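You operate a simulated robot arm through the tools that you are given. There is no shell and no other tool. Be economical: measure what you need, move in short steps, check, and stop when the job is done.

Carry out the task below with a simulated robot arm. There is one attempt and no reset: what you move stays moved.

TASK
Slide the seals box along the top of the long table until it stands next to the yellow cartridge.
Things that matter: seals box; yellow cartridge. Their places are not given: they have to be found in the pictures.

It is judged by the outcome, as a careful person would: the job done as asked, and still so three seconds after it is handed in. It fails if anything else is knocked over, pushed out of place, dropped, spilled or broken.

THE ROBOT
A 7-joint arm with a two-finger parallel gripper, fixed in place. Base frame: the origin is at the foot of the arm, x ahead of it, y to its left, z up; the work surface is at about z = 860. Lengths are in mm, angles in degrees, forces in N, time in s.
With the tool pointing down near the work surface it reaches from about 300 to 700 mm from the base axis. Its first joint turns from -66.0 to 66.0 degrees. Payload 1.57 kg.
Tool frame: the origin (TCP) lies between the finger pads and is the grasp point; the fingertips stand 30 mm ahead of it; z points along the fingers, y is the line along which they close. The gripper opens to 110 mm. The fingers are 24 mm wide and 12 mm thick; the gripper's body (48 by 112 mm) begins 78 mm behind the TCP.
Orientation is told as [roll, pitch, yaw] about the base's x, y, z axes, in that order, counted from this pose: with the fingers straight down and closing along the base's y, the tool's x points along the base's -x, its y along +y and its z along -z.

THE INTERFACE
- The arm moves only by the tool arm_command. Its argument "commands" is a list of rows, each an object (a shift or turn left out is 0, a gripper value left out holds the last) with "grip": the gripper command, from -1 (fully open) to 1 (shut), values between in proportion; "offset": the shift along the tool's x, y, z in cm, a list of three; "turn": the turn, a rotation vector about the tool's x, y, z in degrees, a list of three. In form: [{"grip": grip, "offset": [x, y, z], "turn": [ax, ay, az]}, ...]. A call has 1 to 20 rows; each row shifts and turns the commanded pose from where the row before left it, along the tool's axes as they then stand. A row lasts 0.2 s, in which the tool goes at most 50 mm and 8.6 degrees; a call with a longer step from one row to the next is refused whole, and so is a gripper value outside its range. A pose out of reach is approached as far as the arm can. The call stops where the force on the tool passes 40 N (or 10 N more than at its start, if that is more) or the arm is blocked; 0.2 s more then pass. The fingers move at their own pace (about 108 mm/s each) and stop on an object; they squeeze with about 26 N. The grip force told is the motor's: it shows also when the fingers shut on nothing. Time passes only in rows, and 0.2 s behind the last, so rows that do not move let the fingers close. It gives the time, the measured TCP pose, the force on the tool (base axes), the opening and the grip force at its end, in the units of the frame above (readings bear some noise).
- Cameras (640 x 400 px; columns grow to the right, rows downward): "scene" is fixed at [161.4, -364.6, 1407]; the picture's right is [0.84, -0.54, 0.00], its down [-0.28, -0.45, -0.85] and it looks along [0.46, 0.72, -0.53] (base axes); focal length 345 px, centre (320, 200). "wrist" rides on the gripper at [-36, 0, -80] in the tool frame; the picture's right is [0.00, -1.00, 0.00], its down [0.97, 0.00, -0.24] and it looks along [0.24, 0.00, 0.97] (tool axes); focal length 218 px, centre (320, 200).
- camera(camera): a new picture of that camera. No time passes.
- locate(camera, pixels): there is no depth. For up to 12 entries [column, row, z] of the newest picture of that camera ("zoom" is the newest enlarged one), the place [x, y] in the base frame at which the ray of that pixel passes the height z, good to about 3 mm, but the place of the scene camera against the robot may be out by one fixed shift of up to 25 mm in any direction. No time passes.
- inspect(camera, box): a new picture of the part [left, top, right, bottom] of that camera's present view, enlarged. No time passes.
- sign_off(): hands the job in; it is judged then, once.

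Work in short steps. Measure before you move; look again where a grasp or a placing could have gone wrong, and mend it. You have 60 turns and 26 pictures in all, the two below and enlarged ones among them. Open the gripper and draw the arm clear of the work before you hand the job in, unless the task says otherwise; then end with one line.

The tools are called as a command line: name --argument value ..., lists and objects as JSON in quotes. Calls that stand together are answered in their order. arm_command: Moves the arm, as the interface text tells. Its arguments: {"type":"object","properties":{"commands":{"type":"array","items":{"type":"object","properties":{"grip":{"type":"number"},"offset":{"type":"array","items":{"type":"number"}},"turn":{"type":"array","items":{"type":"number"}}}}}},"required":["commands"]} The other tools are called the same way: camera (camera) takes a picture; locate (camera, pixels) gives the place at which the rays of pixels pass given heights; inspect (camera, box) takes an enlarged picture of a part of a camera's view; sign_off () hands the job in.

At the start:

```text
time_s: 0.0
position: [464.1, 49.3, 1143.7]
ee_rot: [0.1, 0.1, 0.1]
wrist_force: [-1.0, 0.6, -0.2]
opening: 109.9
grip_force: 0.0
```

scene: 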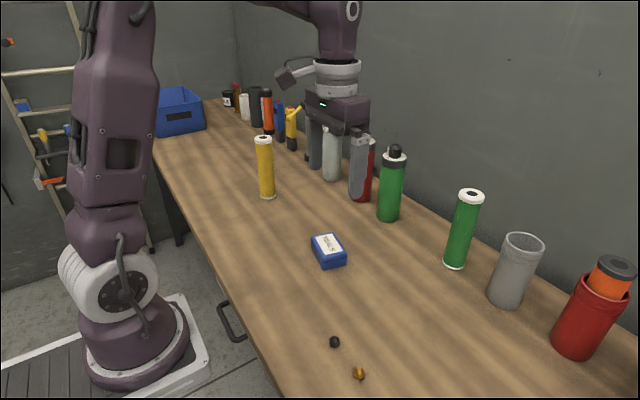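
wrist: 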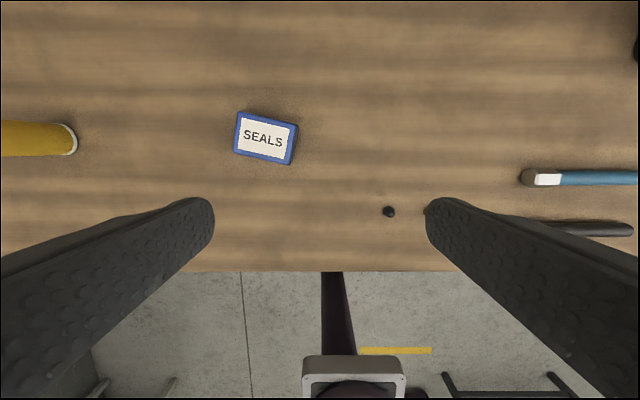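

The seals box shows at wrist (265,138) and scene (329,250). The yellow cartridge stands at scene (267,195) and wrist (70,138). I'll measure both.

locate --camera "wrist" --pixels '[[240, 112, 890], [298, 124, 890], [290, 165, 890], [234, 152, 890], [265, 138, 890], [76, 138, 860], [60, 122, 860], [60, 155, 860], [389, 211, 865]]'

locate --camera "scene" --pixels '[[311, 238, 890], [335, 233, 890], [347, 258, 890], [322, 264, 890], [322, 270, 860], [347, 264, 860], [267, 198, 860], [259, 195, 860], [275, 195, 860], [334, 342, 865], [264, 139, 1000]]'

inspect --camera "scene" --box '[230, 120, 390, 280]'

```text
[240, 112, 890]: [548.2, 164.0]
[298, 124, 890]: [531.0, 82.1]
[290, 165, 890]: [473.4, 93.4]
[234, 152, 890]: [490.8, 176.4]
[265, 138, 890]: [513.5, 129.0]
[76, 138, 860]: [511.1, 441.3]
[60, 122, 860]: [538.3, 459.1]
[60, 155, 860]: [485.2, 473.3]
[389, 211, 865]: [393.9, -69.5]
```

```text
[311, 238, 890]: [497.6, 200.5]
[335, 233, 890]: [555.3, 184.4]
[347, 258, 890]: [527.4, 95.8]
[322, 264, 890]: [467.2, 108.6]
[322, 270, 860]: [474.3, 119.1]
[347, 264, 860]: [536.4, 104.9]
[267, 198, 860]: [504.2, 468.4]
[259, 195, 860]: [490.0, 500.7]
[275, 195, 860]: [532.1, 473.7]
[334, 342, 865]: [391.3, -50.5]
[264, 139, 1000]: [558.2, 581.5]
```

```text
2.50 times, centred on (310, 200) of scene
```

zoom: 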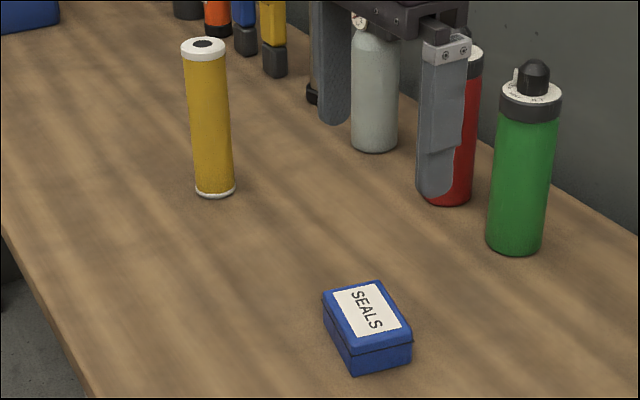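

The box is about 84×59 mm, centred near (511,129), with its long side 12° off y. The cartridge's near edge is at y≈441 and x≈511. I'll move above the box and turn so the fingers close across its short side, with the camera on the side away from the cartridge.

arm_command --commands '[{"grip": -1, "offset": [-2.4, 4, 0]}, {"offset": [-2.3, 4, 0]}, {"turn": [0, 0, 8.5]}, {"turn": [0, 0, 8.5]}, {"turn": [0, 0, 8.5]}, {"turn": [0, 0, 8.5]}, {"turn": [0, 0, 8.5]}, {"turn": [0, 0, 8.5]}, {"turn": [0, 0, 8.5]}, {"turn": [0, 0, 8.5]}, {"turn": [0, 0, 8.5]}, {"turn": [0, 0, 8.5]}, {"turn": [0, 0, 8.5]}, {"turn": [0, 0, 8.5]}, {}]'

camera --camera "wrist"

```text
time_s: 3.2
position: [510.7, 129.9, 1144.7]
ee_rot: [0.1, 0.0, -102.1]
wrist_force: [-1.0, 0.1, 0.0]
opening: 110.1
grip_force: 0.0
```

```text
22 pictures are left
```

wrist: 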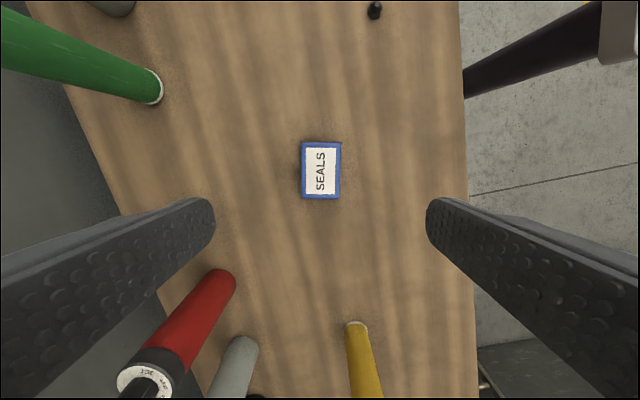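

The box is square to the tool, at (321,170). I'll measure the box, the cartridge base near (356,323) and the nearby red canister.

locate --camera "wrist" --pixels '[[301, 142, 890], [341, 142, 890], [341, 199, 890], [301, 199, 890], [356, 322, 860], [346, 327, 860], [368, 326, 860], [227, 270, 860], [235, 280, 860], [257, 345, 860], [322, 170, 890]]'

inspect --camera "wrist" --box '[220, 120, 460, 400]'

```text
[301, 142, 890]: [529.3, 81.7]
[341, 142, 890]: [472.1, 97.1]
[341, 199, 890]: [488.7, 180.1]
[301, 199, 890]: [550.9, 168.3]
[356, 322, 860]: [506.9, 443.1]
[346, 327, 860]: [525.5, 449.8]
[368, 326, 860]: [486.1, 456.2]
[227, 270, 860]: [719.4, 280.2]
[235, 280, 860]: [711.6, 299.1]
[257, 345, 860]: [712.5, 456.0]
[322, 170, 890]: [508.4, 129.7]
```

```text
1.43 times, centred on (340, 260) of wrist
```

zoom: 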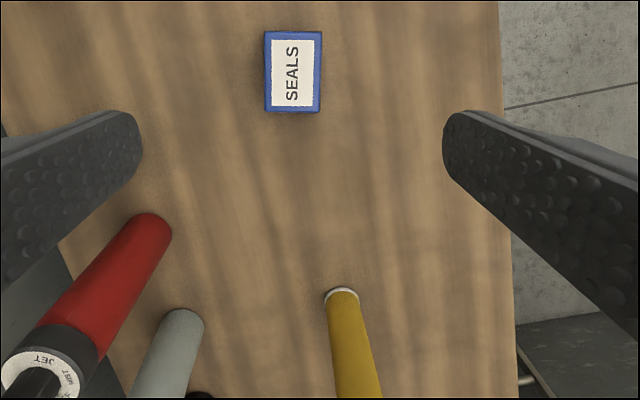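

The cartridge's near edge is confirmed at about (507,443), and the other objects all lie beyond x≈700. I'll descend over the box.

arm_command --commands '[{"offset": [0, 0, 4]}, {"offset": [0, 0, 4]}, {"offset": [0, 0, 4]}, {"offset": [0, 0, 4]}, {"offset": [0, 0, 4]}, {"offset": [0, 0, 2.5]}, {"offset": [0, 0, 1.5]}, {}]'

camera --camera "wrist"

camera --camera "scene"

```text
time_s: 5.0
position: [511.0, 129.1, 902.2]
ee_rot: [-0.1, 0.0, -102.0]
wrist_force: [-0.6, 0.4, -0.2]
opening: 110.0
grip_force: 0.1
```

```text
20 pictures are left
```

wrist: 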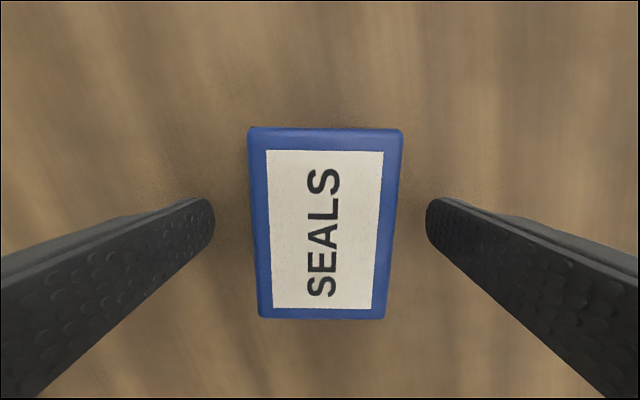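

```text
19 pictures are left
```

scene: 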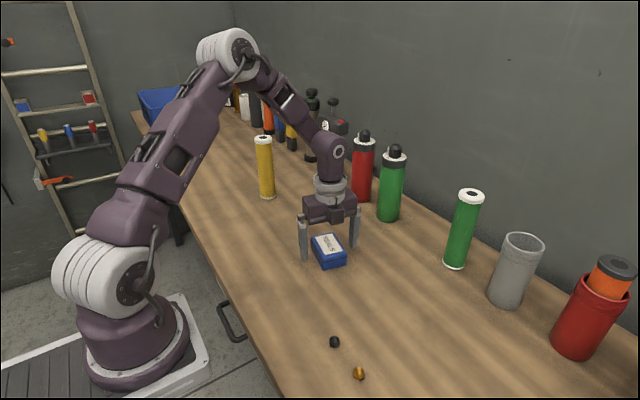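

The box is centred between the fingers. The cartridge is tall (top near z 1050), so I'll grip toward the rear end of the box to keep the wrist clear of it. I'll shift 22 mm back, go down 4 mm and close.

arm_command --commands '[{"grip": -1, "offset": [-2.2, 0, 0]}, {"offset": [0, 0, 0.4]}, {"grip": 0.1}, {"grip": 0.3}, {"grip": 0.5}, {"grip": 0.5}, {"grip": 0.5}]'

camera --camera "wrist"

```text
time_s: 6.6
position: [505.7, 108.2, 899.7]
ee_rot: [-0.1, 0.0, -102.0]
wrist_force: [0.5, -1.6, 1.9]
opening: 59.3
grip_force: 26.7
```

```text
18 pictures are left
```

wrist: 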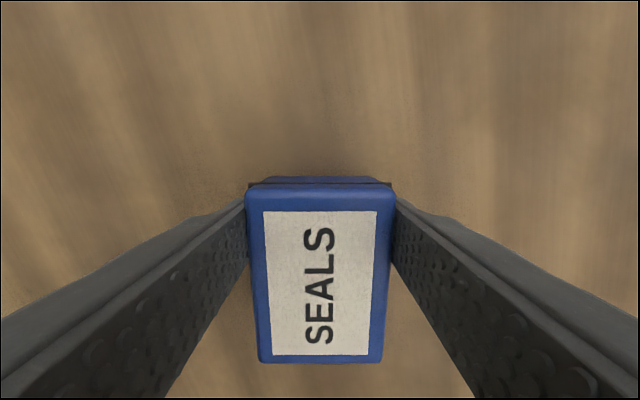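

The box is gripped at 59 mm, and its centre is about 22 mm ahead of the TCP. I'll slide it 200 mm along +y.

arm_command --commands '[{"offset": [0.978, -0.208, 0]}, {"offset": [1.956, -0.416, 0]}, {"offset": [1.956, -0.416, 0]}, {"offset": [1.956, -0.416, 0]}, {"offset": [1.956, -0.416, 0]}, {"offset": [1.956, -0.416, 0]}, {"offset": [1.956, -0.416, 0]}, {"offset": [1.956, -0.416, 0]}, {"offset": [1.956, -0.416, 0]}, {"offset": [1.956, -0.416, 0]}, {"offset": [0.978, -0.208, 0]}, {}]'

camera --camera "wrist"

camera --camera "scene"

```text
time_s: 9.2
position: [505.8, 308.0, 900.1]
ee_rot: [0.0, 0.0, -102.1]
wrist_force: [-0.8, -0.1, 0.5]
opening: 59.1
grip_force: 25.9
```

```text
17 pictures are left
```

wrist: 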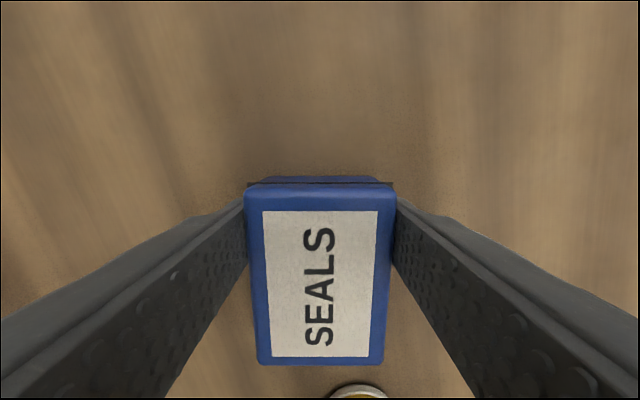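

```text
16 pictures are left
```

scene: 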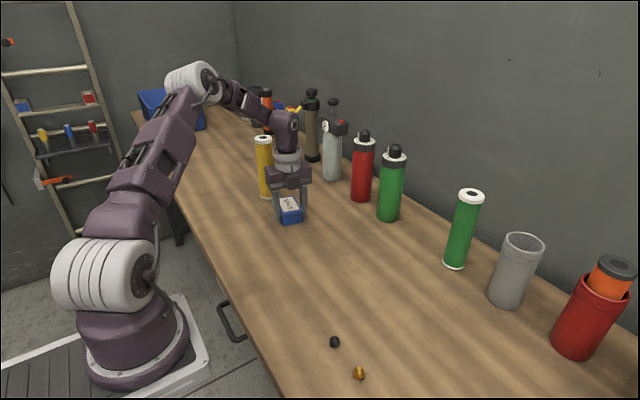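

The box slid cleanly. The cartridge's base rim shows at wrist (358,385), so I'll measure the remaining gap.

locate --camera "wrist" --pixels '[[358, 384, 860], [258, 362, 890], [384, 362, 890], [320, 362, 890], [340, 390, 860], [376, 390, 860]]'

inspect --camera "scene" --box '[230, 90, 350, 240]'

```text
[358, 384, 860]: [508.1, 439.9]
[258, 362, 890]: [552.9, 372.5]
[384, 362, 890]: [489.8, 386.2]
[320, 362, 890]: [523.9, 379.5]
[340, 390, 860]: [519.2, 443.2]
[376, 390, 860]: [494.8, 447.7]
```

```text
2.67 times, centred on (290, 165) of scene
```

zoom: 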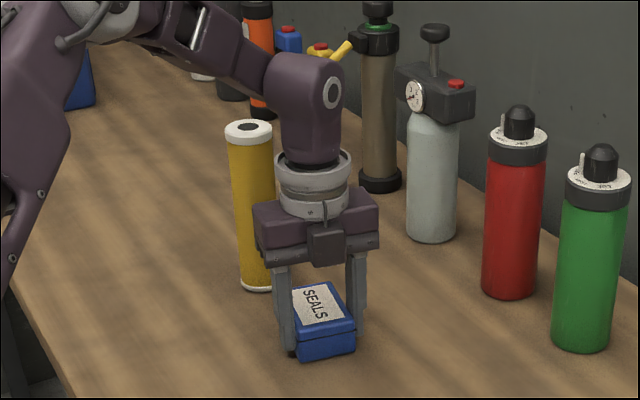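

The box's front edge is at y≈374 and the cartridge's near edge at ≈440, so the gap is about 66 mm. The wrist parts level with the cartridge are narrow and the forearm is above its top. I'll slide 54 mm more in small steps.

arm_command --commands '[{"offset": [0.978, -0.208, 0]}, {"offset": [0.978, -0.208, 0]}, {"offset": [0.978, -0.208, 0]}, {"offset": [0.978, -0.208, 0]}, {"offset": [0.88, -0.187, 0]}, {"offset": [0.489, -0.104, 0]}, {}]'

inspect --camera "scene" --box '[230, 90, 350, 240]'

camera --camera "wrist"

```text
time_s: 10.8
position: [505.9, 361.4, 901.5]
ee_rot: [0.0, 0.0, -102.0]
wrist_force: [0.1, 0.5, -0.9]
opening: 59.1
grip_force: 25.4
```

```text
2.67 times, centred on (290, 165) of scene
```

zoom: 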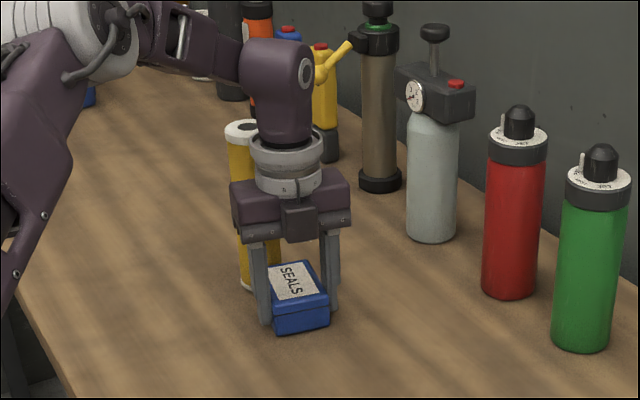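

```text
13 pictures are left
```

wrist: 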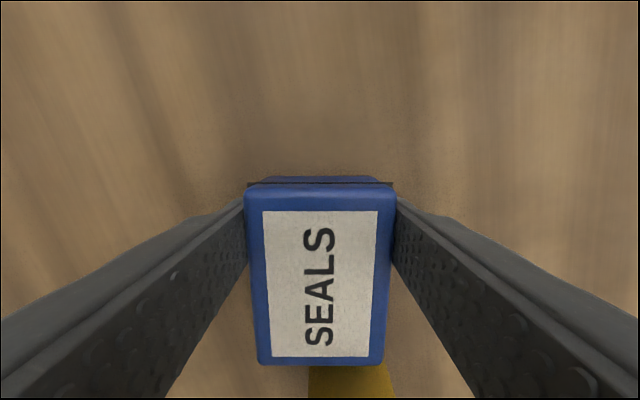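

The box now stands close to the cartridge and the cartridge hasn't moved. I'll lower about 1.5 mm, release, and back off upward and away.

arm_command --commands '[{"offset": [0, 0, 0.15]}, {}, {"grip": 0.0}, {"grip": -0.5}, {"grip": -1}, {"grip": -1}, {"offset": [0, 0, -2]}, {"offset": [0, 0, -4]}, {"offset": [-2, 0.4, -4]}, {"offset": [-4, 0.8, -2]}, {"offset": [-4, 0.8, -2]}, {"offset": [-4, 0.8, -2]}, {"offset": [-4, 0.8, -2]}, {"offset": [-4, 0.8, 0]}, {}]'

inspect --camera "scene" --box '[230, 90, 350, 240]'

camera --camera "wrist"

```text
time_s: 14.0
position: [505.5, 138.5, 1076.7]
ee_rot: [0.0, 0.1, -102.0]
wrist_force: [0.3, 0.6, -0.3]
opening: 109.8
grip_force: 0.0
```

```text
2.67 times, centred on (290, 165) of scene
```

zoom: 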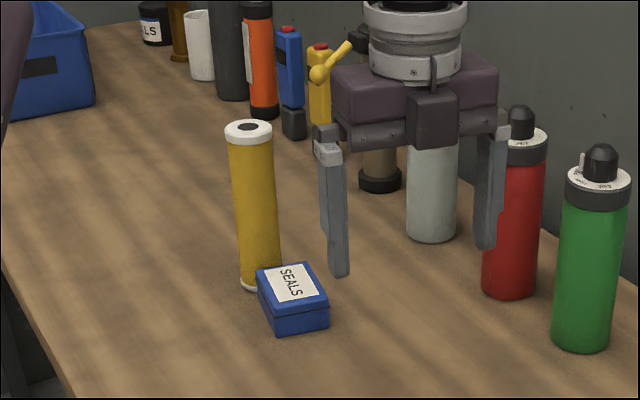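

```text
11 pictures are left
```

wrist: 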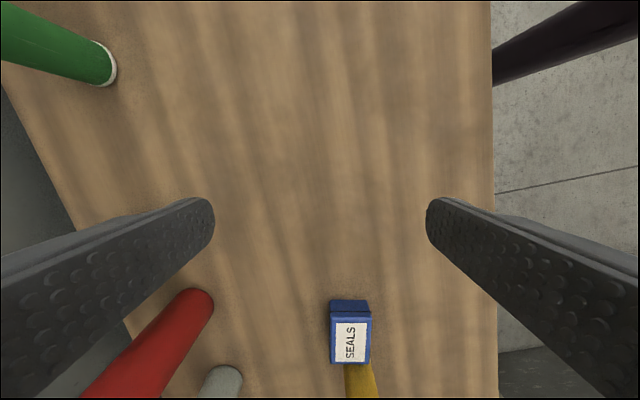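

The box stands flat beside the cartridge with a gap of about 1 cm. Everything else is where it was, and the arm is clear with the gripper open.

sign_off

```text
The job is handed in.
```

I slid the seals box along the table until it stood next to the yellow cartridge, about 1 cm away; the cartridge and everything else stayed in place.
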